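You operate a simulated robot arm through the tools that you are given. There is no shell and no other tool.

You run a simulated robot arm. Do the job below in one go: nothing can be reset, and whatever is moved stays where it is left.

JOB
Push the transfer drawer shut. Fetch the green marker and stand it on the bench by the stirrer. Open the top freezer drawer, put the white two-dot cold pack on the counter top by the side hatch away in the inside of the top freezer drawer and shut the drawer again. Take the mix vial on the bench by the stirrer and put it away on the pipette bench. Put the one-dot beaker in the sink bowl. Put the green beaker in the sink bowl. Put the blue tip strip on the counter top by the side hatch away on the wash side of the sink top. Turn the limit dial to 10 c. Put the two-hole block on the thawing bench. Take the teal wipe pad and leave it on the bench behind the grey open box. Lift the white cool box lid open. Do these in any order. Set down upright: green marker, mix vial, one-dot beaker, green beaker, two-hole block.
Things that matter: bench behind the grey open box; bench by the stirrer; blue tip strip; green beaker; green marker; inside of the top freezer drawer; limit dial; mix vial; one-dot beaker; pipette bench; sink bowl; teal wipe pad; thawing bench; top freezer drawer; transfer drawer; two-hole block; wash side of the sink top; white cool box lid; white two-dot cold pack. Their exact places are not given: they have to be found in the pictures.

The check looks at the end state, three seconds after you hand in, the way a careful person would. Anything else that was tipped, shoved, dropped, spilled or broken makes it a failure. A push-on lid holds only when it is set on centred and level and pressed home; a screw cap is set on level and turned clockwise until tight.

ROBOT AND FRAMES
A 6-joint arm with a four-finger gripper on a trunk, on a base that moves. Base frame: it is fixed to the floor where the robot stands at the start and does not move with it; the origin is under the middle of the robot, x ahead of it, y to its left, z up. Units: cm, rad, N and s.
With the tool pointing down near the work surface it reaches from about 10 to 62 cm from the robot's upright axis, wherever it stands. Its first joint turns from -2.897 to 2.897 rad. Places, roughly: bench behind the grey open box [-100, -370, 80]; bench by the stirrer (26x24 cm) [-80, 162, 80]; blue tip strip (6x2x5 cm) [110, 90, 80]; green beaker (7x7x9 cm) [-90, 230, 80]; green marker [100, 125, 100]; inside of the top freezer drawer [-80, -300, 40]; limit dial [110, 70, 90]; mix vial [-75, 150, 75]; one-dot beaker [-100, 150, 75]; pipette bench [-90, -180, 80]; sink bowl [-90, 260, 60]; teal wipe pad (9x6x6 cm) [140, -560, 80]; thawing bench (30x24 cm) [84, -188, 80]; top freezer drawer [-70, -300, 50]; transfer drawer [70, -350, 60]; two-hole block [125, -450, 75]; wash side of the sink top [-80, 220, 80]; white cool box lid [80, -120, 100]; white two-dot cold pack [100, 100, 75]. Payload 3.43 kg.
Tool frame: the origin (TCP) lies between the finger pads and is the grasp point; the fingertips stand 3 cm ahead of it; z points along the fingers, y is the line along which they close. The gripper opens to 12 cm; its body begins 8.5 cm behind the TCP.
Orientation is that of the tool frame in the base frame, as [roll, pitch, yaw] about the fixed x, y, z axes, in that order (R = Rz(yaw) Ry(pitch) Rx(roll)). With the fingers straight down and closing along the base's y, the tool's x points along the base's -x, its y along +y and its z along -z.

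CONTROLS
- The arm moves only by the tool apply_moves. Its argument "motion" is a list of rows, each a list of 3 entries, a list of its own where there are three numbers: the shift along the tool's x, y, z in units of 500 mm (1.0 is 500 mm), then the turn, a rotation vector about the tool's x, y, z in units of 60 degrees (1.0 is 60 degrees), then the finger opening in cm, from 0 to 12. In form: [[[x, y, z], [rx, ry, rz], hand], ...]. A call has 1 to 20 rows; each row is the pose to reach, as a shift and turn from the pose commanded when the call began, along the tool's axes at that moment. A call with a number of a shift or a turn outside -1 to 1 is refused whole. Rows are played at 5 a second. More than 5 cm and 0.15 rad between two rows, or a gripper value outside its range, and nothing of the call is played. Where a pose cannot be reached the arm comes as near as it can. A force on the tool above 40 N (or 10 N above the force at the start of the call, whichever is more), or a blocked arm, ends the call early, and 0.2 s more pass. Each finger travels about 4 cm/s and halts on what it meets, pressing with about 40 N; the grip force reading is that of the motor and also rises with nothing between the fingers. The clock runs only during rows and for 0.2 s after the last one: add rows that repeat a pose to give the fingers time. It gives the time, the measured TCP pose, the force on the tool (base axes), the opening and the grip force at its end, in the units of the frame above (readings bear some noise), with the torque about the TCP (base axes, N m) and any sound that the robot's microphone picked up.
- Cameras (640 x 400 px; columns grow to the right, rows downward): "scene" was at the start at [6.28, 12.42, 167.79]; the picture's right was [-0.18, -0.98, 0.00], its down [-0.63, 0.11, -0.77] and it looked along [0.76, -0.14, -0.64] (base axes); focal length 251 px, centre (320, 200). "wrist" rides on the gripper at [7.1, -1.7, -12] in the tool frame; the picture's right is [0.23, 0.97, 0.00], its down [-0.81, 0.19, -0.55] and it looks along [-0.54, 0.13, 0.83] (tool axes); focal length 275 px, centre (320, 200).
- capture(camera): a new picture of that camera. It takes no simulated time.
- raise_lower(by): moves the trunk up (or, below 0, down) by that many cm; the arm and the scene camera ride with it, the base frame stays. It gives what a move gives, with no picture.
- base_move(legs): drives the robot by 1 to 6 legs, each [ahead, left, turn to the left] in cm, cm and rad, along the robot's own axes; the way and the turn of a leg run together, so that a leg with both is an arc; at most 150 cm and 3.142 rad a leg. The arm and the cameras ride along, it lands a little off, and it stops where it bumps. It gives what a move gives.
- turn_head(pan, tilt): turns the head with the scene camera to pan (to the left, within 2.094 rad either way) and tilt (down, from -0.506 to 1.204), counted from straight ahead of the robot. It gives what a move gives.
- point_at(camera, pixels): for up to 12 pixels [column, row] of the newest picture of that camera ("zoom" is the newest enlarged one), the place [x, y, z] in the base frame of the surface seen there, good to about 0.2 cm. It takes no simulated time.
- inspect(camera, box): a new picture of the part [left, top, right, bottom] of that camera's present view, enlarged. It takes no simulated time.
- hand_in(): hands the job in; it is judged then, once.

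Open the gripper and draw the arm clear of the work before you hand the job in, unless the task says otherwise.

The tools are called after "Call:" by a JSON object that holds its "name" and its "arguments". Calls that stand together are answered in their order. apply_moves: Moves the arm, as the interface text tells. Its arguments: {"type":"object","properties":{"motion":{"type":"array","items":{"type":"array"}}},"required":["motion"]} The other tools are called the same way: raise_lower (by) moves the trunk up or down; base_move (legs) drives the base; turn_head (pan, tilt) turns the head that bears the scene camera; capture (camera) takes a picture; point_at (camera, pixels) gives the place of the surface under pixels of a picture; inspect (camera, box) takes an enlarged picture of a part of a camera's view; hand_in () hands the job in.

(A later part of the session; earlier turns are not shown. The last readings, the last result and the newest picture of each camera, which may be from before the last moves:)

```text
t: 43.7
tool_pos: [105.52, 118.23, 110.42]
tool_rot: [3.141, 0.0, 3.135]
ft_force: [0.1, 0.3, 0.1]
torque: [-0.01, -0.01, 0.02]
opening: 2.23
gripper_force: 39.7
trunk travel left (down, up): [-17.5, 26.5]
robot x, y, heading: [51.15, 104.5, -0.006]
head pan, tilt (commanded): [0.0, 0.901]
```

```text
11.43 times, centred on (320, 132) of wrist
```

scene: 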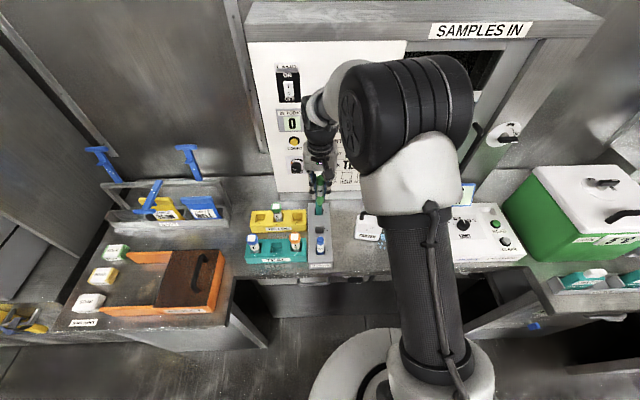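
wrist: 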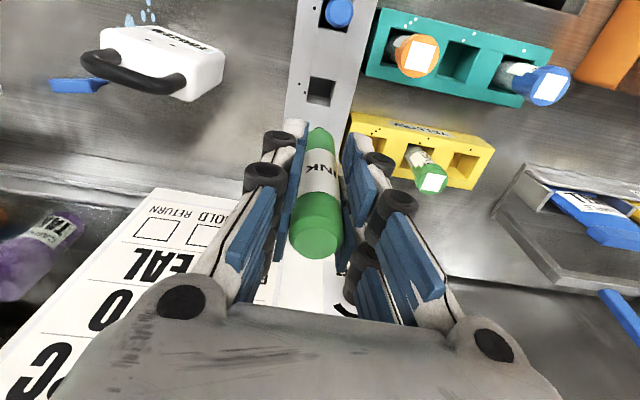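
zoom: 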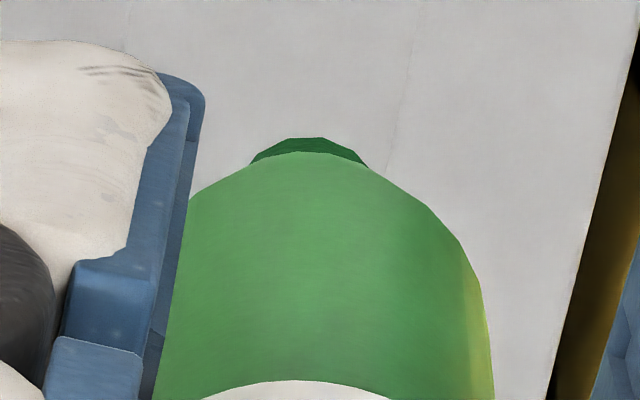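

The lower end seems to have a narrower stub. I zoom in harder to understand its shape.

Call:
{"name": "inspect", "arguments": {"camera": "scene", "box": [308, 172, 332, 212]}}

Call:
{"name": "inspect", "arguments": {"camera": "wrist", "box": [290, 40, 350, 110]}}

```text
10.00 times, centred on (320, 192) of scene
```

zoom: 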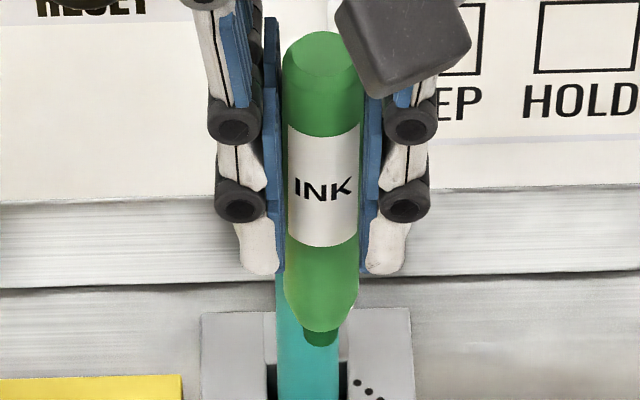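

```text
5.71 times, centred on (320, 75) of wrist
```

zoom: 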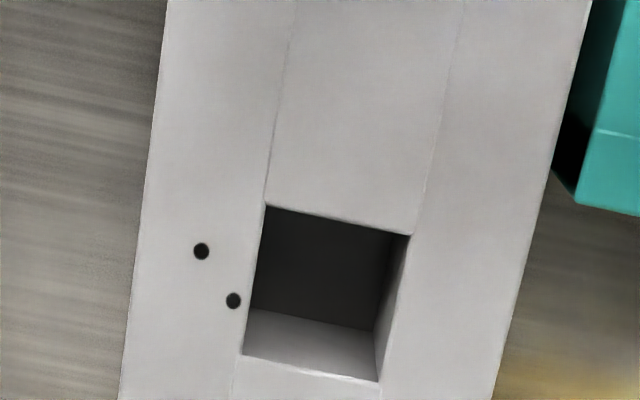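

The rack stores the marker with its label "INK" reading upright and the narrow end down; I keep that orientation. I retract the arm, back off to the corridor middle, turn around and head to the stirrer bench.

Call:
{"name": "apply_moves", "arguments": {"motion": [[[0.09, -0.02, -0.02], [0, 0, 0], 0], [[0.18, -0.04, -0.04], [0, 0, 0], 0], [[0.27, -0.06, -0.06], [0, 0, 0], 0], [[0.36, -0.08, -0.08], [0, 0, 0], 0], [[0.44, -0.1, -0.1], [0, 0, 0], 0]]}}

Call:
{"name": "base_move", "arguments": {"legs": [[-46, 0, 0], [0, 45, 0], [0, 0, 3.13]]}}

Call:
{"name": "capture", "arguments": {"camera": "scene"}}

```text
t: 44.9
tool_pos: [83.38, 113.3, 115.37]
tool_rot: [-3.141, 0.002, 3.134]
ft_force: [-0.6, 0.4, -0.2]
torque: [0.01, -0.05, 0.0]
opening: 2.22
gripper_force: 39.5
trunk travel left (down, up): [-17.5, 26.5]
robot x, y, heading: [50.91, 104.7, -0.012]
head pan, tilt (commanded): [0.0, 0.901]
```

```text
t: 57.3
tool_pos: [-27.13, 140.53, 115.33]
tool_rot: [-3.14, 0.001, -0.005]
ft_force: [0.1, 0.1, 0.2]
torque: [0.01, -0.01, -0.02]
opening: 2.22
gripper_force: 39.6
trunk travel left (down, up): [-17.5, 26.5]
robot x, y, heading: [5.24, 149.19, 3.139]
head pan, tilt (commanded): [0.0, 0.901]
```

```text
taken
```

scene: 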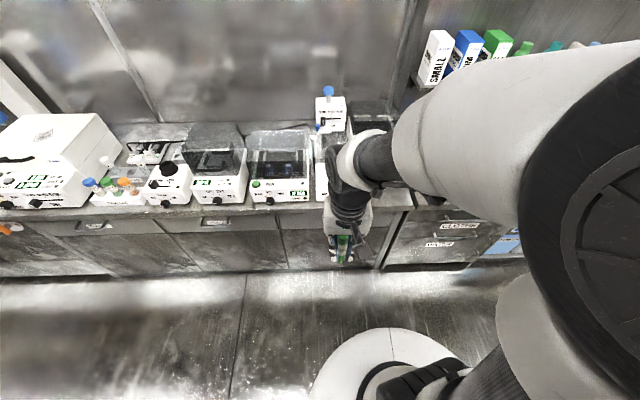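

The arm hides the stirrer bench. I drive further right (toward +y) so that I can look back left at it.

Call:
{"name": "base_move", "arguments": {"legs": [[0, -45, 0]]}}

Call:
{"name": "turn_head", "arguments": {"pan": 0.3, "tilt": 0.7}}

Call:
{"name": "capture", "arguments": {"camera": "scene"}}

```text
t: 60.0
tool_pos: [-26.79, 185.63, 115.34]
tool_rot: [-3.14, 0.001, -0.003]
ft_force: [0.5, 0.6, -0.4]
torque: [-0.05, 0.0, 0.02]
opening: 2.22
gripper_force: 39.7
trunk travel left (down, up): [-17.5, 26.5]
robot x, y, heading: [5.61, 194.51, 3.138]
head pan, tilt (commanded): [0.0, 0.901]
```

```text
t: 60.8
tool_pos: [-26.95, 185.59, 115.23]
tool_rot: [-3.141, 0.0, -0.004]
ft_force: [-0.1, 0.1, -0.6]
torque: [0.01, 0.01, -0.02]
opening: 2.25
gripper_force: 39.9
trunk travel left (down, up): [-17.5, 26.5]
robot x, y, heading: [5.62, 194.57, 3.14]
head pan, tilt (commanded): [0.3, 0.7]
```

```text
taken
```

scene: 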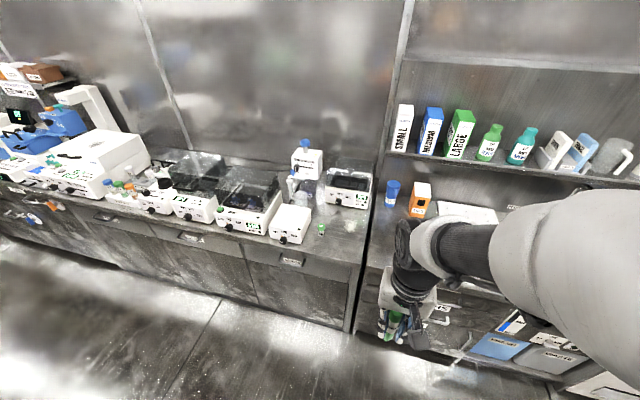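

Now the stirrer bench area (white box at (290,225), green item at (320,229)) is visible. I zoom in.

Call:
{"name": "inspect", "arguments": {"camera": "scene", "box": [190, 130, 390, 260]}}

Call:
{"name": "point_at", "arguments": {"camera": "scene", "pixels": [[320, 229], [290, 222], [345, 225], [330, 250], [355, 255], [345, 190], [305, 170], [270, 240], [365, 215], [345, 300], [250, 240]]}}

```text
3.08 times, centred on (290, 195) of scene
```

zoom: 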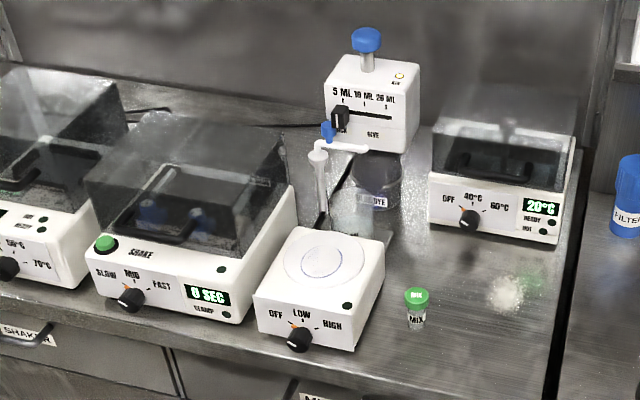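

```text
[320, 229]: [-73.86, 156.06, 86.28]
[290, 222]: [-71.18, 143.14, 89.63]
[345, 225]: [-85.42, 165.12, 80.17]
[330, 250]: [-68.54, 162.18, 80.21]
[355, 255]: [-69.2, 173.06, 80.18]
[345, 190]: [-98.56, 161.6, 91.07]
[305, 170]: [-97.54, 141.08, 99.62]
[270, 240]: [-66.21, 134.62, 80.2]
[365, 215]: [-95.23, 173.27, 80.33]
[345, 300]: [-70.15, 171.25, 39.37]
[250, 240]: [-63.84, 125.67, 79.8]
```

The bench by the stirrer is clear around (-77,164) between the mix vial (-74,156) and the spilled powder at (-85,167). I drive up to it.

Call:
{"name": "base_move", "arguments": {"legs": [[27, 26, 0]]}}

Call:
{"name": "turn_head", "arguments": {"pan": 0.1, "tilt": 0.85}}

Call:
{"name": "capture", "arguments": {"camera": "scene"}}

Call:
{"name": "capture", "arguments": {"camera": "wrist"}}

```text
t: 63.2
tool_pos: [-53.85, 159.72, 115.4]
tool_rot: [3.141, 0.0, -0.003]
ft_force: [-0.4, -1.0, -0.6]
torque: [0.02, -0.03, 0.01]
opening: 2.24
gripper_force: 39.8
trunk travel left (down, up): [-17.5, 26.5]
robot x, y, heading: [-21.92, 168.26, 3.132]
head pan, tilt (commanded): [0.3, 0.7]
```

```text
t: 63.9
tool_pos: [-53.87, 159.81, 115.36]
tool_rot: [-3.141, 0.0, -0.005]
ft_force: [-0.4, -0.4, -0.5]
torque: [-0.02, 0.0, -0.01]
opening: 2.24
gripper_force: 40.0
trunk travel left (down, up): [-17.5, 26.5]
robot x, y, heading: [-21.39, 168.56, 3.134]
head pan, tilt (commanded): [0.099, 0.85]
```

```text
taken
```

scene: 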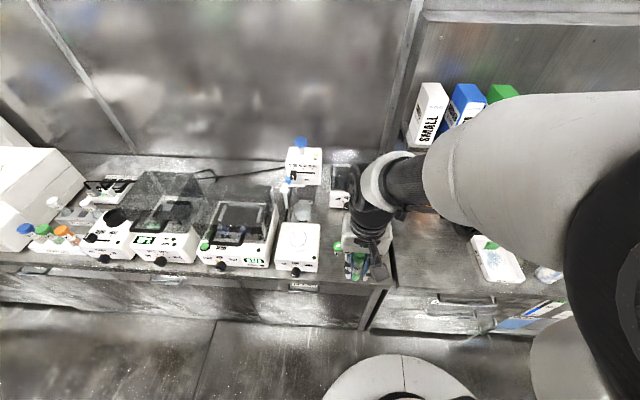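

```text
taken
```

wrist: 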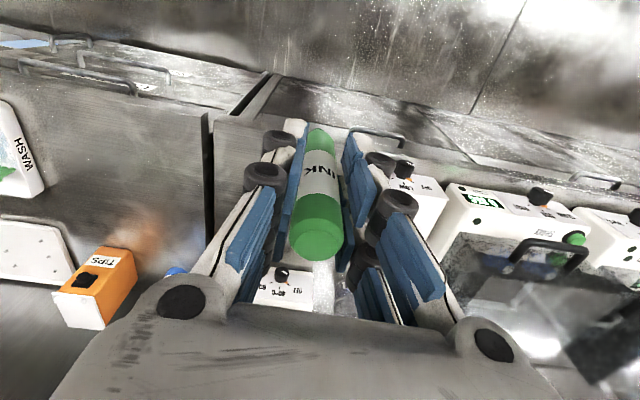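

I move the held marker over the free spot at (-77,165), still high above the bench.

Call:
{"name": "apply_moves", "arguments": {"motion": [[[-0.08, -0.018, 0.03], [0, 0, 0], 0], [[-0.16, -0.036, 0.06], [0, 0, 0], 0], [[-0.24, -0.054, 0.1], [0, 0, 0], 0], [[-0.32, -0.072, 0.15], [0, 0, 0], 0], [[-0.39, -0.088, 0.21], [0, 0, 0], 0], [[-0.463, -0.102, 0.27], [0, 0, 0], 0], [[-0.463, -0.102, 0.308], [0, 0, 0], 0], [[-0.463, -0.102, 0.308], [0, 0, 0], 0]]}}

Call:
{"name": "capture", "arguments": {"camera": "wrist"}}

Call:
{"name": "capture", "arguments": {"camera": "scene"}}

```text
t: 65.7
tool_pos: [-77.01, 164.88, 99.97]
tool_rot: [-3.14, 0.0, -0.004]
ft_force: [0.1, 0.1, -0.4]
torque: [0.0, -0.02, -0.04]
opening: 2.22
gripper_force: 40.3
trunk travel left (down, up): [-17.5, 26.5]
robot x, y, heading: [-21.46, 168.84, 3.135]
head pan, tilt (commanded): [0.099, 0.85]
```

```text
taken
```

wrist: 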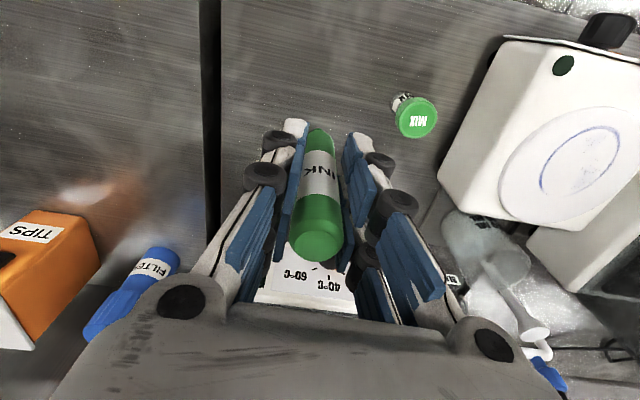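

```text
taken
```

scene: 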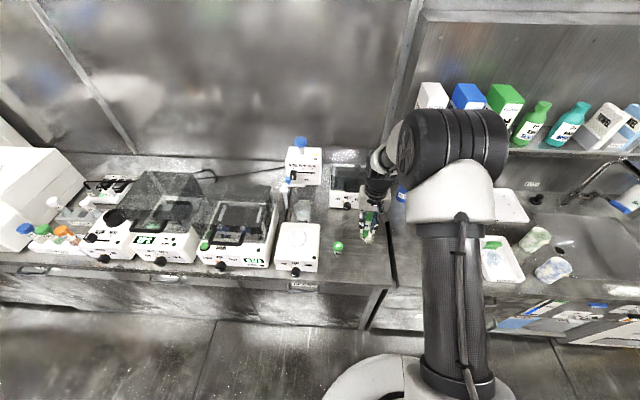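

The spot below is free. I descend to just above contact and check the gap.

Call:
{"name": "apply_moves", "arguments": {"motion": [[[0, 0, 0.08], [0, 0, 0], 0], [[0, 0, 0.16], [0, 0, 0], 0], [[0, 0, 0.21], [0, 0, 0], 0], [[0, 0, 0.234], [0, 0, 0], 0], [[0, 0, 0.234], [0, 0, 0], 0]]}}

Call:
{"name": "capture", "arguments": {"camera": "wrist"}}

Call:
{"name": "inspect", "arguments": {"camera": "wrist", "box": [280, 100, 360, 150]}}

```text
t: 66.9
tool_pos: [-77.31, 164.84, 88.62]
tool_rot: [-3.141, 0.011, -0.003]
ft_force: [-5.6, 1.5, 31.9]
torque: [0.14, 0.72, 0.02]
opening: 2.21
gripper_force: 40.2
trunk travel left (down, up): [-17.5, 26.5]
robot x, y, heading: [-21.63, 168.72, 3.137]
head pan, tilt (commanded): [0.099, 0.85]
```

```text
taken
```

wrist: 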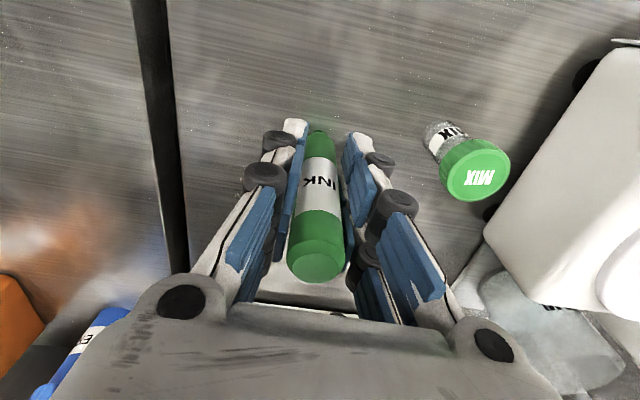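

```text
8.00 times, centred on (320, 125) of wrist
```

zoom: 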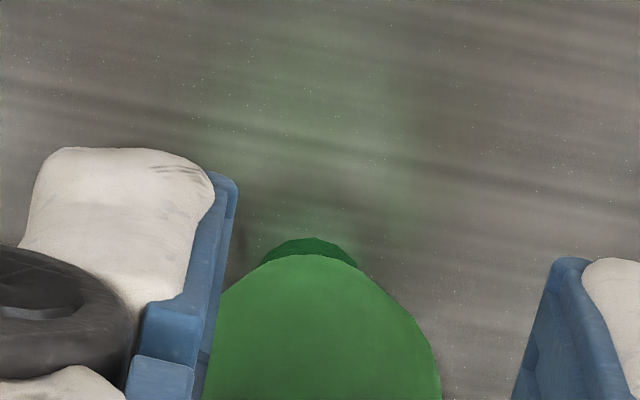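

The marker's tip is already pressing on the bench (31.9 N). I raise the command by 0.3 cm to relieve the force.

Call:
{"name": "apply_moves", "arguments": {"motion": [[[0, 0, -0.003], [0, 0, 0], 0], [[0, 0, -0.006], [0, 0, 0], 0], [[0, 0, -0.006], [0, 0, 0], 0]]}}

Call:
{"name": "inspect", "arguments": {"camera": "wrist", "box": [260, 100, 380, 290]}}

```text
t: 67.7
tool_pos: [-76.88, 165.01, 88.51]
tool_rot: [3.141, 0.0, -0.004]
ft_force: [-3.9, 0.0, 16.2]
torque: [-0.01, 0.5, -0.01]
opening: 2.23
gripper_force: 39.4
trunk travel left (down, up): [-17.5, 26.5]
robot x, y, heading: [-21.84, 168.77, 3.137]
head pan, tilt (commanded): [0.099, 0.85]
```

```text
2.11 times, centred on (320, 195) of wrist
```

zoom: 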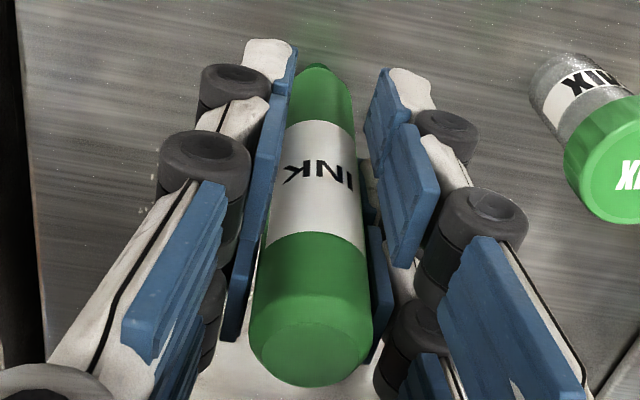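

Still 16 N; I ease up another 0.2 cm.

Call:
{"name": "apply_moves", "arguments": {"motion": [[[0, 0, -0.004], [0, 0, 0], 0], [[0, 0, -0.004], [0, 0, 0], 0]]}}

```text
t: 68.3
tool_pos: [-76.71, 164.87, 88.67]
tool_rot: [3.14, -0.005, -0.005]
ft_force: [0.3, 0.5, -0.4]
torque: [-0.04, 0.0, -0.03]
opening: 2.21
gripper_force: 39.5
trunk travel left (down, up): [-17.5, 26.5]
robot x, y, heading: [-21.92, 168.34, 3.14]
head pan, tilt (commanded): [0.099, 0.85]
```

Force is now zero with the tip on the bench. I open the fingers just a little to see whether the marker stands by itself.

Call:
{"name": "apply_moves", "arguments": {"motion": [[[0, 0, 0.001], [0, 0, 0], 2.6], [[0, 0, 0.001], [0, 0, 0], 3.0], [[0, 0, 0.001], [0, 0, 0], 3.0], [[0, 0, 0.001], [0, 0, 0], 3.0]]}}

Call:
{"name": "capture", "arguments": {"camera": "wrist"}}

Call:
{"name": "inspect", "arguments": {"camera": "scene", "box": [330, 190, 400, 260]}}

```text
t: 69.3
tool_pos: [-76.99, 164.92, 88.74]
tool_rot: [3.142, 0.0, -0.003]
ft_force: [-0.9, -0.8, 0.4]
torque: [0.03, 0.02, 0.03]
opening: 3.0
gripper_force: 0.0
trunk travel left (down, up): [-17.5, 26.5]
robot x, y, heading: [-21.13, 168.53, 3.135]
head pan, tilt (commanded): [0.099, 0.85]
```

```text
taken
```

wrist: 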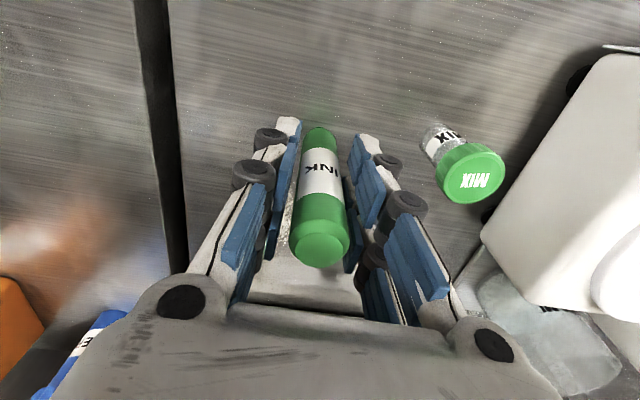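

```text
5.71 times, centred on (365, 225) of scene
```

zoom: 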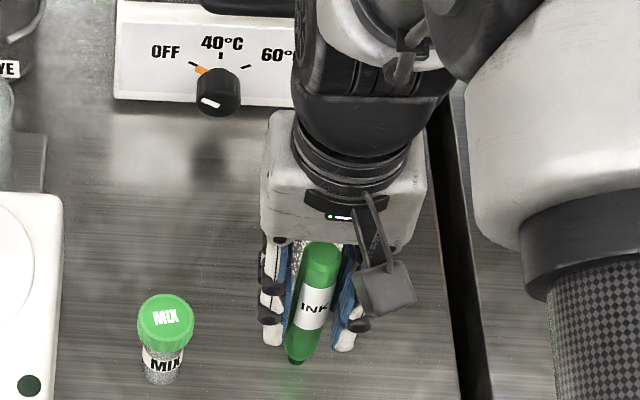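

The scene view suggests a slight lean; I measure points along the marker from both cameras.

Call:
{"name": "point_at", "arguments": {"camera": "zoom", "pixels": [[325, 258], [318, 280], [309, 320], [302, 345], [296, 360]]}}

Call:
{"name": "point_at", "arguments": {"camera": "wrist", "pixels": [[320, 251], [300, 240], [343, 240], [303, 180], [340, 180], [320, 180], [318, 132], [308, 145], [332, 145]]}}

```text
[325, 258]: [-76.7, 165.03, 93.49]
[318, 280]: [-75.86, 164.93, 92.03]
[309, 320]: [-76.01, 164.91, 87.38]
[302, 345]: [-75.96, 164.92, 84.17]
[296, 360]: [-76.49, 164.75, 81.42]
```

```text
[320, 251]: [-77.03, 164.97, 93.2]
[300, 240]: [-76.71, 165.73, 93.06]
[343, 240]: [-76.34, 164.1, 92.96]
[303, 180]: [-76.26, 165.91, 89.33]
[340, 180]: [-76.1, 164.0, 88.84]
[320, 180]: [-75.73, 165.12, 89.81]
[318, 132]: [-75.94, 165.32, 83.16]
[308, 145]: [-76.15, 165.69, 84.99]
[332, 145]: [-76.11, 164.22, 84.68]
```

The marker is vertical (x,y constant from z 81 to 93) with the fingers free of it. I open further and check again.

Call:
{"name": "apply_moves", "arguments": {"motion": [[[0, 0, 0], [0, 0, 0], 3.5], [[0, 0, 0], [0, 0, 0], 4.0], [[0, 0, 0], [0, 0, 0], 4.6], [[0, 0, 0], [0, 0, 0], 4.6], [[0, 0, 0], [0, 0, 0], 4.6], [[0, 0, 0], [0, 0, 0], 4.6]]}}

Call:
{"name": "capture", "arguments": {"camera": "wrist"}}

Call:
{"name": "inspect", "arguments": {"camera": "scene", "box": [330, 190, 400, 260]}}

```text
t: 70.7
tool_pos: [-77.06, 164.88, 88.74]
tool_rot: [-3.141, 0.001, -0.004]
ft_force: [0.1, -0.3, 0.0]
torque: [-0.01, 0.0, 0.01]
opening: 4.61
gripper_force: 0.0
trunk travel left (down, up): [-17.5, 26.5]
robot x, y, heading: [-21.38, 168.57, 3.139]
head pan, tilt (commanded): [0.099, 0.85]
```

```text
taken
```

wrist: 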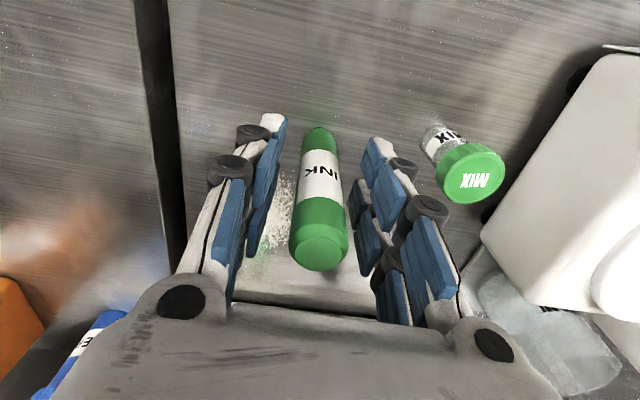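

```text
5.71 times, centred on (365, 225) of scene
```

zoom: 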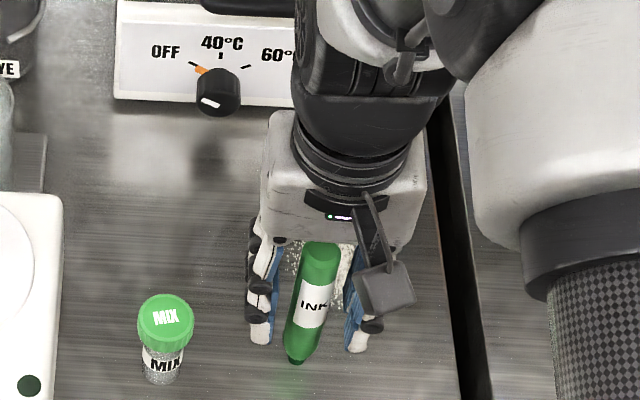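

The marker stands freely. I lift the hand straight up.

Call:
{"name": "apply_moves", "arguments": {"motion": [[[0, 0, -0.03], [0, 0, 0], 4.6], [[0, 0, -0.07], [0, 0, 0], 4.6], [[0, 0, -0.12], [0, 0, 0], 4.6], [[0, 0, -0.2], [0, 0, 0], 4.6], [[0, 0, -0.28], [0, 0, 0], 4.6], [[0, 0, -0.36], [0, 0, 0], 4.6]]}}

Call:
{"name": "capture", "arguments": {"camera": "wrist"}}

Call:
{"name": "capture", "arguments": {"camera": "scene"}}

```text
t: 72.1
tool_pos: [-76.91, 164.94, 106.77]
tool_rot: [-3.141, 0.0, -0.004]
ft_force: [0.7, 0.5, 0.3]
torque: [0.02, -0.01, 0.03]
opening: 4.59
gripper_force: 0.1
trunk travel left (down, up): [-17.5, 26.5]
robot x, y, heading: [-21.51, 168.88, 3.137]
head pan, tilt (commanded): [0.099, 0.85]
```

```text
taken
```

wrist: 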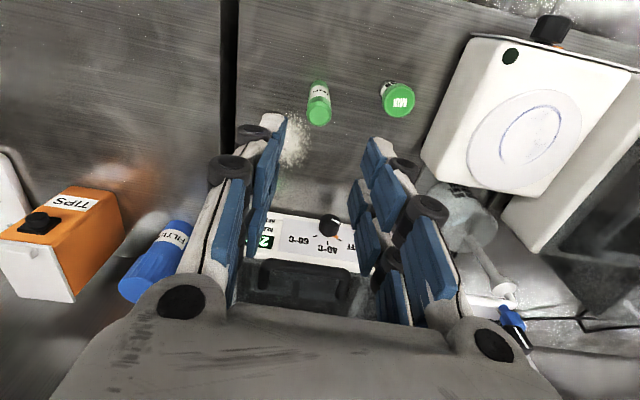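

```text
taken
```

scene: 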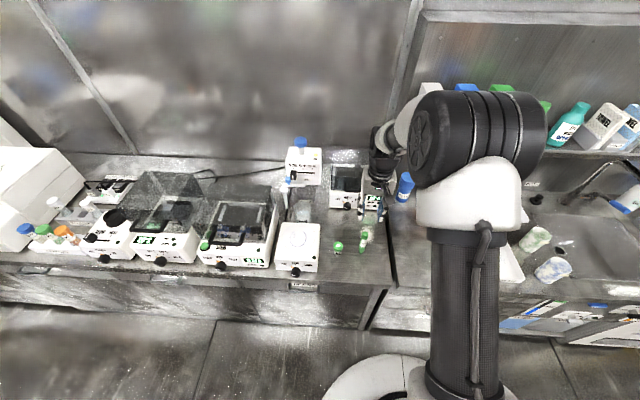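

The marker stands. Next the beakers: I zoom on the glass thing near the dispenser at (290,205) in the scene and (465,215) in the wrist view.

Call:
{"name": "inspect", "arguments": {"camera": "scene", "box": [260, 130, 370, 260]}}

Call:
{"name": "inspect", "arguments": {"camera": "wrist", "box": [400, 140, 560, 340]}}

```text
3.08 times, centred on (315, 195) of scene
```

zoom: 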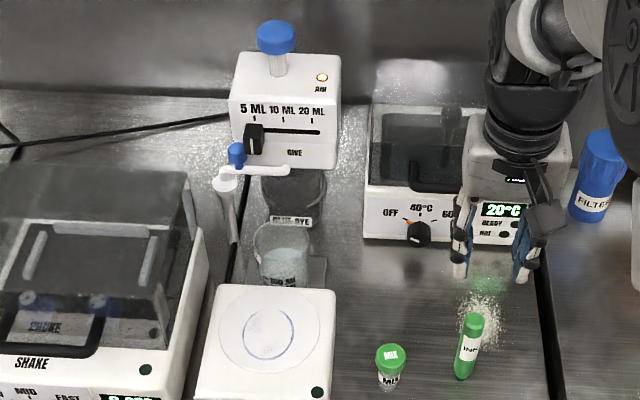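

```text
2.00 times, centred on (480, 240) of wrist
```

zoom: 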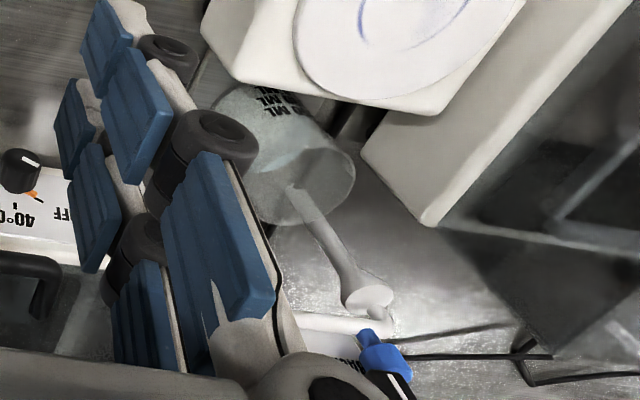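

A beaker stands under the dispenser spout at zoom (283,255). I zoom in for its dots and measure.

Call:
{"name": "inspect", "arguments": {"camera": "scene", "box": [280, 180, 330, 230]}}

Call:
{"name": "point_at", "arguments": {"camera": "zoom", "pixels": [[320, 250], [320, 300], [270, 200], [370, 210], [320, 130], [310, 180], [380, 300], [200, 350], [340, 340], [230, 130]]}}

```text
8.00 times, centred on (305, 205) of scene
```

zoom: 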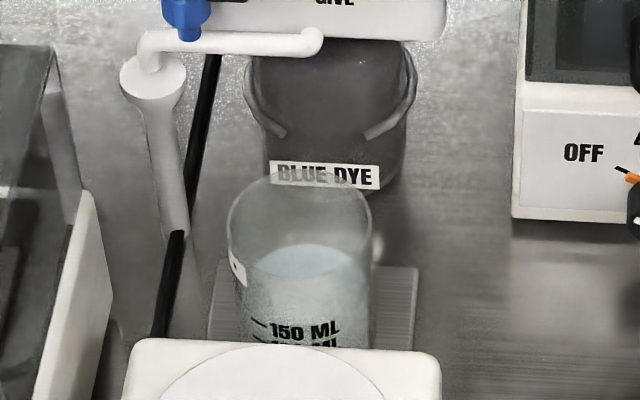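

```text
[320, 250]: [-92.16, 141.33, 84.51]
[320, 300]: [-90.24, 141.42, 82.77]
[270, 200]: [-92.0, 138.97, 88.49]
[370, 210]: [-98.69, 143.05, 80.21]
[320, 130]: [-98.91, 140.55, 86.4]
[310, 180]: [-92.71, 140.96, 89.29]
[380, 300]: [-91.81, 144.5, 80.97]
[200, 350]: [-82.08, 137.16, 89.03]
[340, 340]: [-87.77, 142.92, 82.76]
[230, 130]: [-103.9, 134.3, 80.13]
```

The beaker at about (-92.5,141) holds a bluish liquid and shows a dot label at its left (237,270). I move the wrist camera above it for a better look, staying high.

Call:
{"name": "apply_moves", "arguments": {"motion": [[[0, 0.04, -0.08], [0, 0, 0], 6], [[0, 0.12, -0.12], [0, 0, 0], 8], [[0, 0.2, -0.16], [0, 0, 0], 10], [[0.01, 0.28, -0.2], [0, 0, 0], 10], [[0.02, 0.36, -0.24], [0, 0, 0], 10], [[0.02, 0.44, -0.26], [0, 0, 0], 10], [[0.02, 0.48, -0.26], [0, 0, 0], 10]]}}

Call:
{"name": "capture", "arguments": {"camera": "wrist"}}

Call:
{"name": "capture", "arguments": {"camera": "scene"}}

```text
t: 73.7
tool_pos: [-76.15, 140.83, 119.74]
tool_rot: [-3.141, 0.001, -0.005]
ft_force: [0.3, -0.4, 0.2]
torque: [0.06, -0.01, 0.04]
opening: 9.98
gripper_force: 0.0
trunk travel left (down, up): [-17.5, 26.5]
robot x, y, heading: [-21.2, 168.42, 3.14]
head pan, tilt (commanded): [0.099, 0.85]
```

```text
taken
```

wrist: 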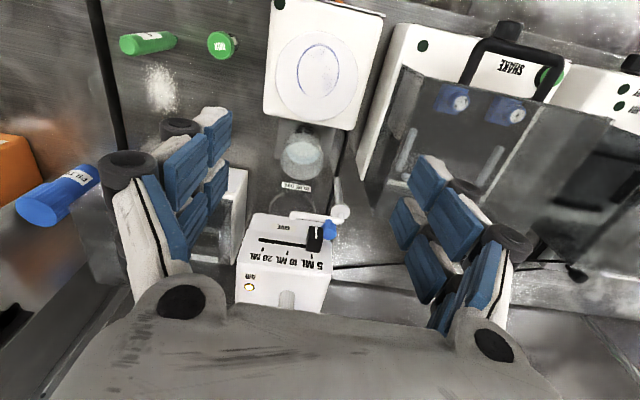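

```text
taken
```

scene: 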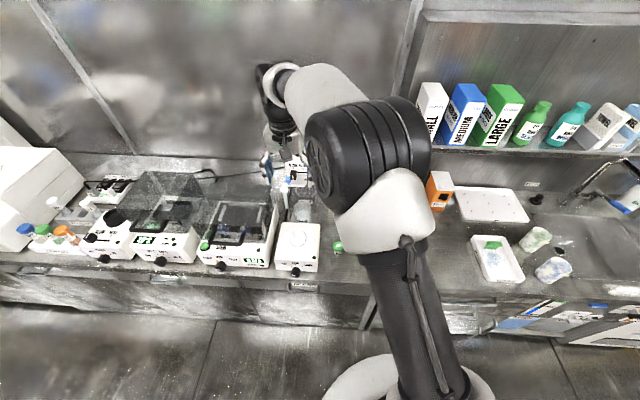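

The beaker is at (303,155) in this overhead view, between the stirrer and the dispenser. I zoom and measure its surroundings.

Call:
{"name": "inspect", "arguments": {"camera": "wrist", "box": [240, 110, 380, 250]}}

Call:
{"name": "point_at", "arguments": {"camera": "zoom", "pixels": [[280, 80], [245, 160], [345, 160], [290, 195], [300, 120], [440, 290], [425, 200], [320, 250], [290, 235], [470, 150], [350, 60], [200, 150]]}}

```text
2.86 times, centred on (310, 180) of wrist
```

zoom: 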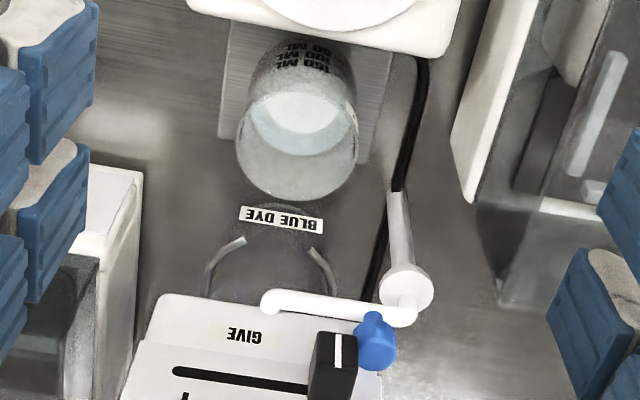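

```text
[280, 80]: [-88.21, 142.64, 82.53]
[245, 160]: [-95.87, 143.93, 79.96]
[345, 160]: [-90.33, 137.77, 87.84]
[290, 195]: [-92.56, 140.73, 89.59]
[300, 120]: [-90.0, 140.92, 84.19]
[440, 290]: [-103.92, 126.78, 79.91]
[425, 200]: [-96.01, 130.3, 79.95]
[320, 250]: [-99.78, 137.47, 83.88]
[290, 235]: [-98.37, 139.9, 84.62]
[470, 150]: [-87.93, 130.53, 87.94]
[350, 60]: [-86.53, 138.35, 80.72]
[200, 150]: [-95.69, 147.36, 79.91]
```

I measure the finger extents, stirrer's back edge, and the dispenser post to judge how to grip the beaker.

Call:
{"name": "point_at", "arguments": {"camera": "zoom", "pixels": [[400, 200], [405, 290], [268, 300], [450, 50], [200, 8], [320, 38], [413, 120], [390, 310], [350, 170], [238, 130], [265, 105], [355, 105]]}}

Call:
{"name": "point_at", "arguments": {"camera": "wrist", "pixels": [[215, 115], [230, 150], [205, 200], [185, 180], [190, 255], [430, 165], [480, 195], [445, 270], [490, 300], [180, 125], [130, 190], [505, 240]]}}

```text
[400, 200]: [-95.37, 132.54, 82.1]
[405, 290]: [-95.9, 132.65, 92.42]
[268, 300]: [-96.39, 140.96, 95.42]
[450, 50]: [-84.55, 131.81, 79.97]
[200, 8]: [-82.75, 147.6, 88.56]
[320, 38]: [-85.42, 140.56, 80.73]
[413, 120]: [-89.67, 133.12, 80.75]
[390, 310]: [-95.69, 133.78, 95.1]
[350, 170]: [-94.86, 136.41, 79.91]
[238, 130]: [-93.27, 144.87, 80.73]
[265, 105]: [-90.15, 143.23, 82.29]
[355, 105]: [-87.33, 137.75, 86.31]
```

```text
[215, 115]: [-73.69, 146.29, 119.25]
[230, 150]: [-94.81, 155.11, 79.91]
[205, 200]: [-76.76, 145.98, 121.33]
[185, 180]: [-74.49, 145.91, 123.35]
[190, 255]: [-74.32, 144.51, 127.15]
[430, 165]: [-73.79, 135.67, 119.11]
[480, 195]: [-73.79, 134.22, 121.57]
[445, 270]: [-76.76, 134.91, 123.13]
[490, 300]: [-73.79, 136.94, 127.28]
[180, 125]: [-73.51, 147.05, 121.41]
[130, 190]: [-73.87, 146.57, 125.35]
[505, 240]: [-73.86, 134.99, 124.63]
```

The gripper fits around the beaker (centre ≈ (-89.3,140.7), radius 3.4, rim z 89.6) with fingers closing along y. Before picking it up I go and look at the sink to plan where it goes; I retract the arm and drive right.

Call:
{"name": "apply_moves", "arguments": {"motion": [[[0.09, -0.03, 0], [0, 0, 0], 10], [[0.18, -0.06, 0], [0, 0, 0], 10], [[0.27, -0.09, 0], [0, 0, 0], 10], [[0.36, -0.12, 0], [0, 0, 0], 10], [[0.45, -0.15, 0], [0, 0, 0], 10]]}}

Call:
{"name": "base_move", "arguments": {"legs": [[-15, 0, 0], [0, -65, 0]]}}

Call:
{"name": "turn_head", "arguments": {"pan": 0.0, "tilt": 0.8}}

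Call:
{"name": "capture", "arguments": {"camera": "scene"}}

```text
t: 74.9
tool_pos: [-53.47, 148.48, 119.68]
tool_rot: [-3.141, -0.001, -0.005]
ft_force: [-0.1, 0.4, 0.1]
torque: [-0.03, 0.03, 0.03]
opening: 9.98
gripper_force: 0.1
trunk travel left (down, up): [-17.5, 26.5]
robot x, y, heading: [-21.45, 168.62, 3.137]
head pan, tilt (commanded): [0.099, 0.85]
```

```text
t: 79.5
tool_pos: [-38.29, 213.73, 119.64]
tool_rot: [-3.14, -0.001, -0.008]
ft_force: [-0.1, -0.5, -0.2]
torque: [-0.03, -0.02, 0.0]
opening: 9.98
gripper_force: 0.0
trunk travel left (down, up): [-17.5, 26.5]
robot x, y, heading: [-5.92, 234.11, 3.136]
head pan, tilt (commanded): [0.099, 0.85]
```

```text
t: 80.2
tool_pos: [-38.31, 213.78, 119.66]
tool_rot: [3.141, -0.001, -0.007]
ft_force: [-0.3, -0.1, -0.2]
torque: [0.0, 0.01, -0.01]
opening: 10.02
gripper_force: 0.1
trunk travel left (down, up): [-17.5, 26.5]
robot x, y, heading: [-5.9, 233.66, 3.131]
head pan, tilt (commanded): [0.0, 0.799]
```

```text
taken
```

scene: 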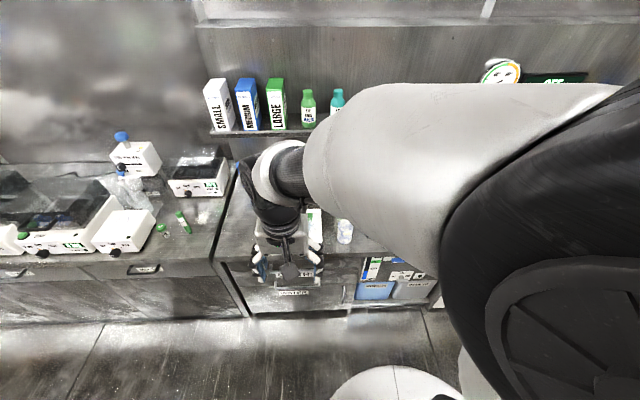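

The arm's elbow hides the sink, so I drive further right and look back to the left.

Call:
{"name": "base_move", "arguments": {"legs": [[0, -55, 0]]}}

Call:
{"name": "turn_head", "arguments": {"pan": 0.45, "tilt": 0.75}}

Call:
{"name": "capture", "arguments": {"camera": "scene"}}

```text
t: 83.3
tool_pos: [-37.87, 268.93, 119.7]
tool_rot: [3.141, -0.001, -0.008]
ft_force: [0.5, 0.0, 0.0]
torque: [-0.03, 0.01, 0.0]
opening: 9.98
gripper_force: 0.0
trunk travel left (down, up): [-17.5, 26.5]
robot x, y, heading: [-5.7, 289.4, 3.131]
head pan, tilt (commanded): [0.0, 0.799]
```

```text
t: 84.2
tool_pos: [-37.94, 268.8, 119.63]
tool_rot: [-3.141, 0.001, -0.007]
ft_force: [0.9, -0.2, -0.5]
torque: [-0.03, 0.01, -0.01]
opening: 9.99
gripper_force: 0.1
trunk travel left (down, up): [-17.5, 26.5]
robot x, y, heading: [-5.78, 289.17, 3.135]
head pan, tilt (commanded): [0.45, 0.75]
```

```text
taken
```

scene: 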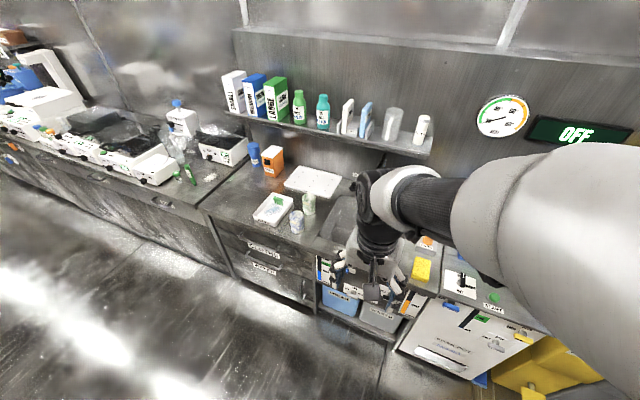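

I see the wash tray (275,208), two beakers (297,220) and (308,203), and the sink bowl edge around (345,230). I zoom in.

Call:
{"name": "inspect", "arguments": {"camera": "scene", "box": [220, 140, 420, 270]}}

Call:
{"name": "point_at", "arguments": {"camera": "scene", "pixels": [[297, 214], [297, 225], [308, 198], [308, 210], [275, 208], [340, 205], [350, 220], [312, 245], [250, 215], [320, 175], [335, 195], [325, 225]]}}

```text
3.08 times, centred on (320, 205) of scene
```

zoom: 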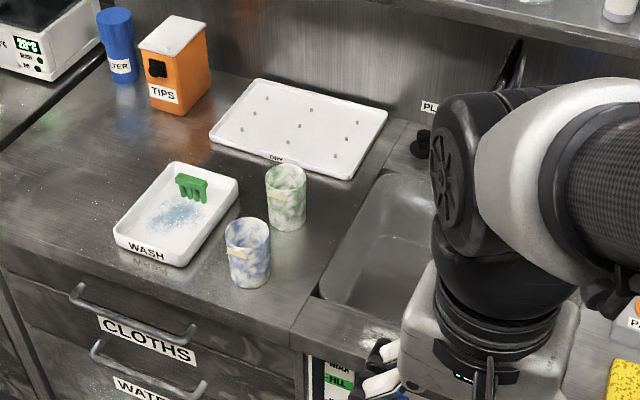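

```text
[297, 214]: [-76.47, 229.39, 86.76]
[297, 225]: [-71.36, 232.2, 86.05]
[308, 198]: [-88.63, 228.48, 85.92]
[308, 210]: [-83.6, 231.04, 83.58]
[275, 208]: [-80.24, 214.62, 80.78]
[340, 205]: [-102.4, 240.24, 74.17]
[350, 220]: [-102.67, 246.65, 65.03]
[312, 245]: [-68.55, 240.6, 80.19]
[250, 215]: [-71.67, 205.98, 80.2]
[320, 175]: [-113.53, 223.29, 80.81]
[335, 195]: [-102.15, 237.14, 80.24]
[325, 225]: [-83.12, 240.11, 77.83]
```

The green-mottled beaker is at about (-86,230), the blue-mottled at (-74,231), WASH tray at (-80,214) with a green strip in it, and the sink bowl to the right. I drive closer so the wrist camera can look into the bowl.

Call:
{"name": "base_move", "arguments": {"legs": [[24, 18, 0]]}}

Call:
{"name": "capture", "arguments": {"camera": "wrist"}}

Call:
{"name": "capture", "arguments": {"camera": "scene"}}

```text
t: 86.3
tool_pos: [-62.02, 251.11, 119.61]
tool_rot: [-3.141, 0.0, -0.007]
ft_force: [0.0, -0.4, 0.0]
torque: [0.01, -0.01, -0.01]
opening: 10.0
gripper_force: 0.1
trunk travel left (down, up): [-17.5, 26.5]
robot x, y, heading: [-29.22, 271.05, 3.135]
head pan, tilt (commanded): [0.45, 0.75]
```

```text
taken
```

wrist: 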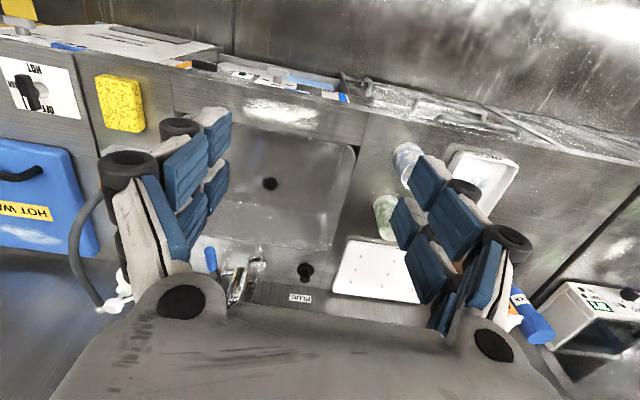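

```text
taken
```

scene: 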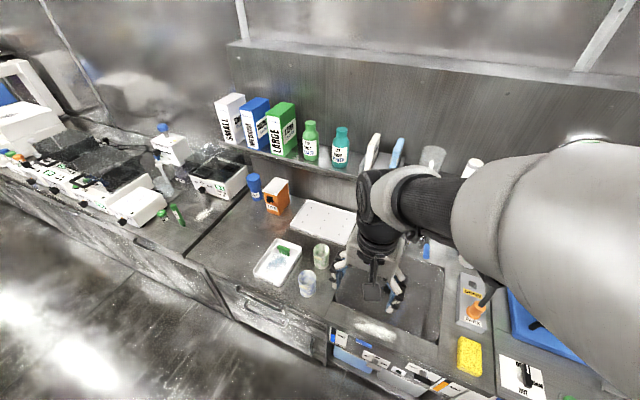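

The bowl shows in the wrist view from (180,125) to (355,245), drain at (270,184). I measure its floor and rims.

Call:
{"name": "point_at", "arguments": {"camera": "wrist", "pixels": [[270, 184], [300, 150], [245, 215], [310, 215], [355, 150], [335, 240], [245, 135], [280, 120], [385, 130], [300, 240], [245, 160], [320, 190]]}}

Call:
{"name": "inspect", "arguments": {"camera": "wrist", "box": [150, 80, 400, 320]}}

Call:
{"name": "inspect", "arguments": {"camera": "scene", "box": [240, 170, 480, 330]}}

```text
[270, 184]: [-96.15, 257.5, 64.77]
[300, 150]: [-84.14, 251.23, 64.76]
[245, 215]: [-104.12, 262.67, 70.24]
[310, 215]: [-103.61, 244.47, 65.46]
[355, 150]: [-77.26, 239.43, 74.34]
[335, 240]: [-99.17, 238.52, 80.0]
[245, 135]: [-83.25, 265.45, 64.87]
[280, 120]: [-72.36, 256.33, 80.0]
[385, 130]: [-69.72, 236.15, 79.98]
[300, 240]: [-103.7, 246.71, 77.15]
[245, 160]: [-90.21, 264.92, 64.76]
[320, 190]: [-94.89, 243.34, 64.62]
```

```text
1.67 times, centred on (275, 200) of wrist
```

zoom: 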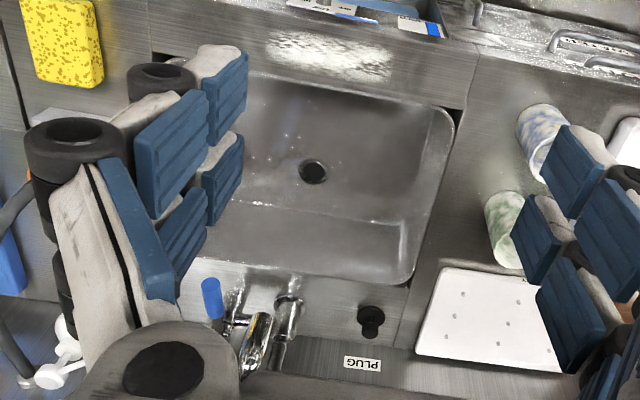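

```text
2.50 times, centred on (360, 250) of scene
```

zoom: 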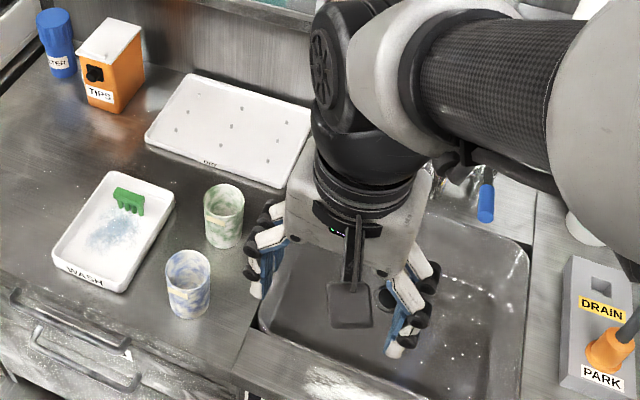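

The bowl's floor is at z=64.8, x from -74 to -104, y from 240 to ~276. I drive left so that both the green beaker and the bowl are in reach.

Call:
{"name": "base_move", "arguments": {"legs": [[4, 25, 0]]}}

Call:
{"name": "capture", "arguments": {"camera": "wrist"}}

```text
t: 88.1
tool_pos: [-66.06, 225.76, 119.67]
tool_rot: [-3.14, 0.0, -0.005]
ft_force: [0.1, -0.4, 0.2]
torque: [0.04, 0.01, 0.04]
opening: 9.99
gripper_force: 0.1
trunk travel left (down, up): [-17.5, 26.5]
robot x, y, heading: [-33.97, 246.16, 3.134]
head pan, tilt (commanded): [0.45, 0.75]
```

```text
taken
```

wrist: 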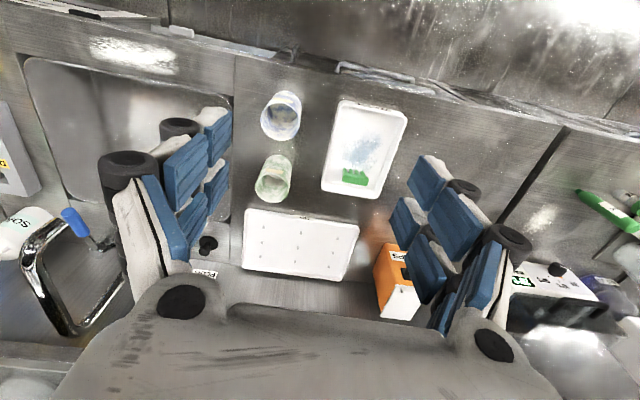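

The green beaker is at (275,178) and the blue-mottled one at (282,115). I zoom and measure both.

Call:
{"name": "inspect", "arguments": {"camera": "wrist", "box": [230, 80, 340, 220]}}

Call:
{"name": "point_at", "arguments": {"camera": "zoom", "pixels": [[230, 290], [335, 290], [285, 335], [300, 240], [270, 300], [285, 285], [350, 130], [260, 130], [300, 165], [300, 210], [240, 260], [340, 245]]}}

```text
2.86 times, centred on (285, 150) of wrist
```

zoom: 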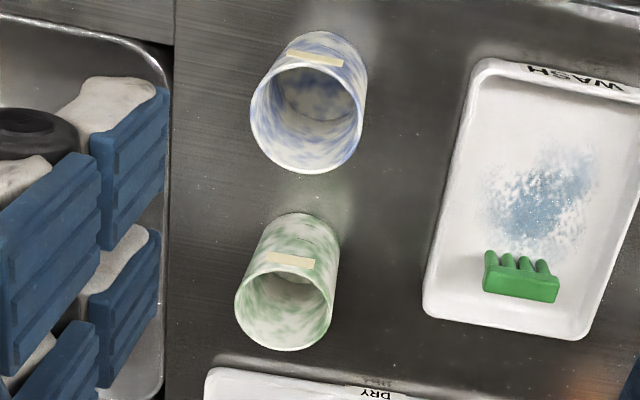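

```text
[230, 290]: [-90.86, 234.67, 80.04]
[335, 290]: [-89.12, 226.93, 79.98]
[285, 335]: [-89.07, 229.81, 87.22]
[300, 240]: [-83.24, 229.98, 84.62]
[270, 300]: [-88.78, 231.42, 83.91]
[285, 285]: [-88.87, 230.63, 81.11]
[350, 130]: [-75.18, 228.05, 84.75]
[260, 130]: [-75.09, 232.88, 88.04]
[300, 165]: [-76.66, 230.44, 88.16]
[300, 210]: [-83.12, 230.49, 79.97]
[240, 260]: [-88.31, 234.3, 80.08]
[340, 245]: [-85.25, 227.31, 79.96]
```

I measure the tap's spout and the wash tray edge before reaching in.

Call:
{"name": "point_at", "arguments": {"camera": "wrist", "pixels": [[72, 216], [45, 232], [30, 265], [60, 325], [100, 300], [125, 270], [105, 245], [20, 225], [322, 185], [345, 100], [62, 60], [205, 245]]}}

Call:
{"name": "inspect", "arguments": {"camera": "wrist", "box": [0, 180, 200, 350]}}

```text
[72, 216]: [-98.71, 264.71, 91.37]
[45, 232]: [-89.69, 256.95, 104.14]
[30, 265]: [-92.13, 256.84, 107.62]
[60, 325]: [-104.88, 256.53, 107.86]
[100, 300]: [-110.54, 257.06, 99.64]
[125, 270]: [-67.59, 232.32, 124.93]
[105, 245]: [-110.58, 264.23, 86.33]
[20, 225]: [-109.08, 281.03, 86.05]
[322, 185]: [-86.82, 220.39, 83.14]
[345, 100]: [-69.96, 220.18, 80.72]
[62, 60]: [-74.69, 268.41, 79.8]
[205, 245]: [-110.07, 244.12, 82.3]
```

```text
2.35 times, centred on (100, 265) of wrist
```

zoom: 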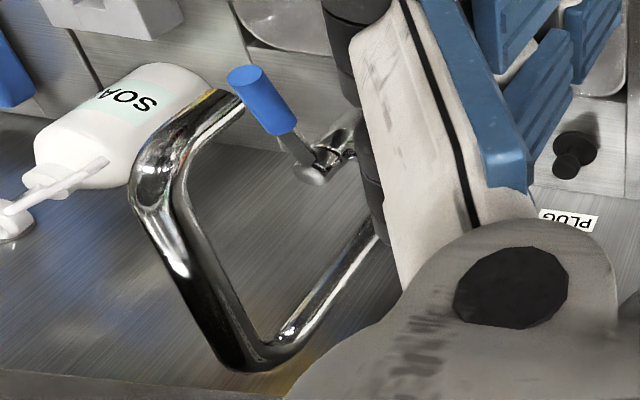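

The gooseneck spout runs at y≈257 from x=-110 to -89 at z≈97–108, so I keep placements at x≈-82 away from it. I check the shelf's front edge before reaching toward the green beaker.

Call:
{"name": "capture", "arguments": {"camera": "scene"}}

```text
taken
```

scene: 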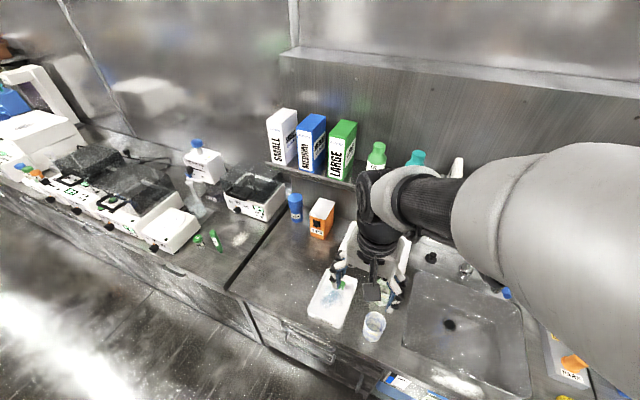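

I measure the shelf's front edge near (320,180).

Call:
{"name": "point_at", "arguments": {"camera": "scene", "pixels": [[300, 177], [345, 187], [333, 175], [375, 160], [282, 165], [373, 318], [525, 340], [410, 345]]}}

Call:
{"name": "apply_moves", "arguments": {"motion": [[[-0.08, -0.017, 0.03], [0, 0, 0], 9], [[-0.16, -0.034, 0.06], [0, 0, 0], 9], [[-0.24, -0.051, 0.1], [0, 0, 0], 9], [[-0.32, -0.068, 0.14], [0, 0, 0], 9], [[-0.401, -0.085, 0.2], [0, 0, 0], 9], [[-0.401, -0.085, 0.27], [0, 0, 0], 9], [[-0.401, -0.085, 0.3], [0, 0, 0], 9], [[-0.401, -0.085, 0.3], [0, 0, 0], 9]]}}

Call:
{"name": "capture", "arguments": {"camera": "wrist"}}

Call:
{"name": "capture", "arguments": {"camera": "scene"}}

```text
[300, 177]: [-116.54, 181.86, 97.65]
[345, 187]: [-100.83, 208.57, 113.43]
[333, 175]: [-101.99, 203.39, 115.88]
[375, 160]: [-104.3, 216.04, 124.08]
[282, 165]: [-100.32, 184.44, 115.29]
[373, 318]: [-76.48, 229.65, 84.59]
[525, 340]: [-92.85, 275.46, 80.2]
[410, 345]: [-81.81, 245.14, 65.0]
```

```text
refused: row 5 steps farther than a row can; nothing moved
```

```text
taken
```

wrist: 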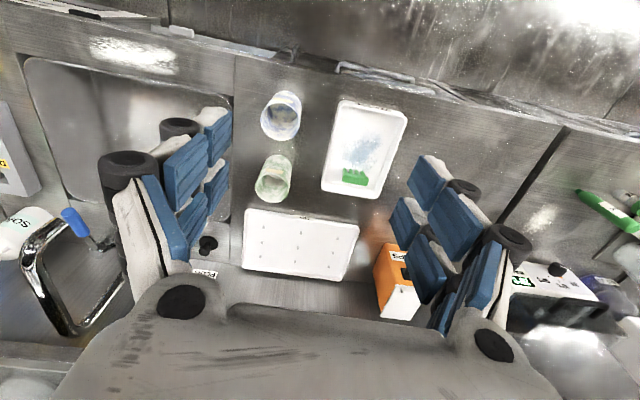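

```text
taken
```

scene: 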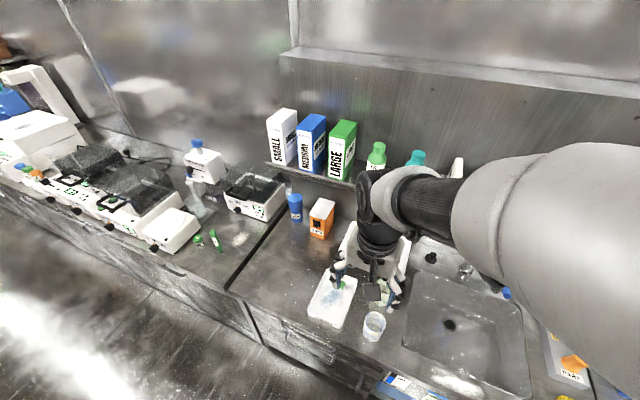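

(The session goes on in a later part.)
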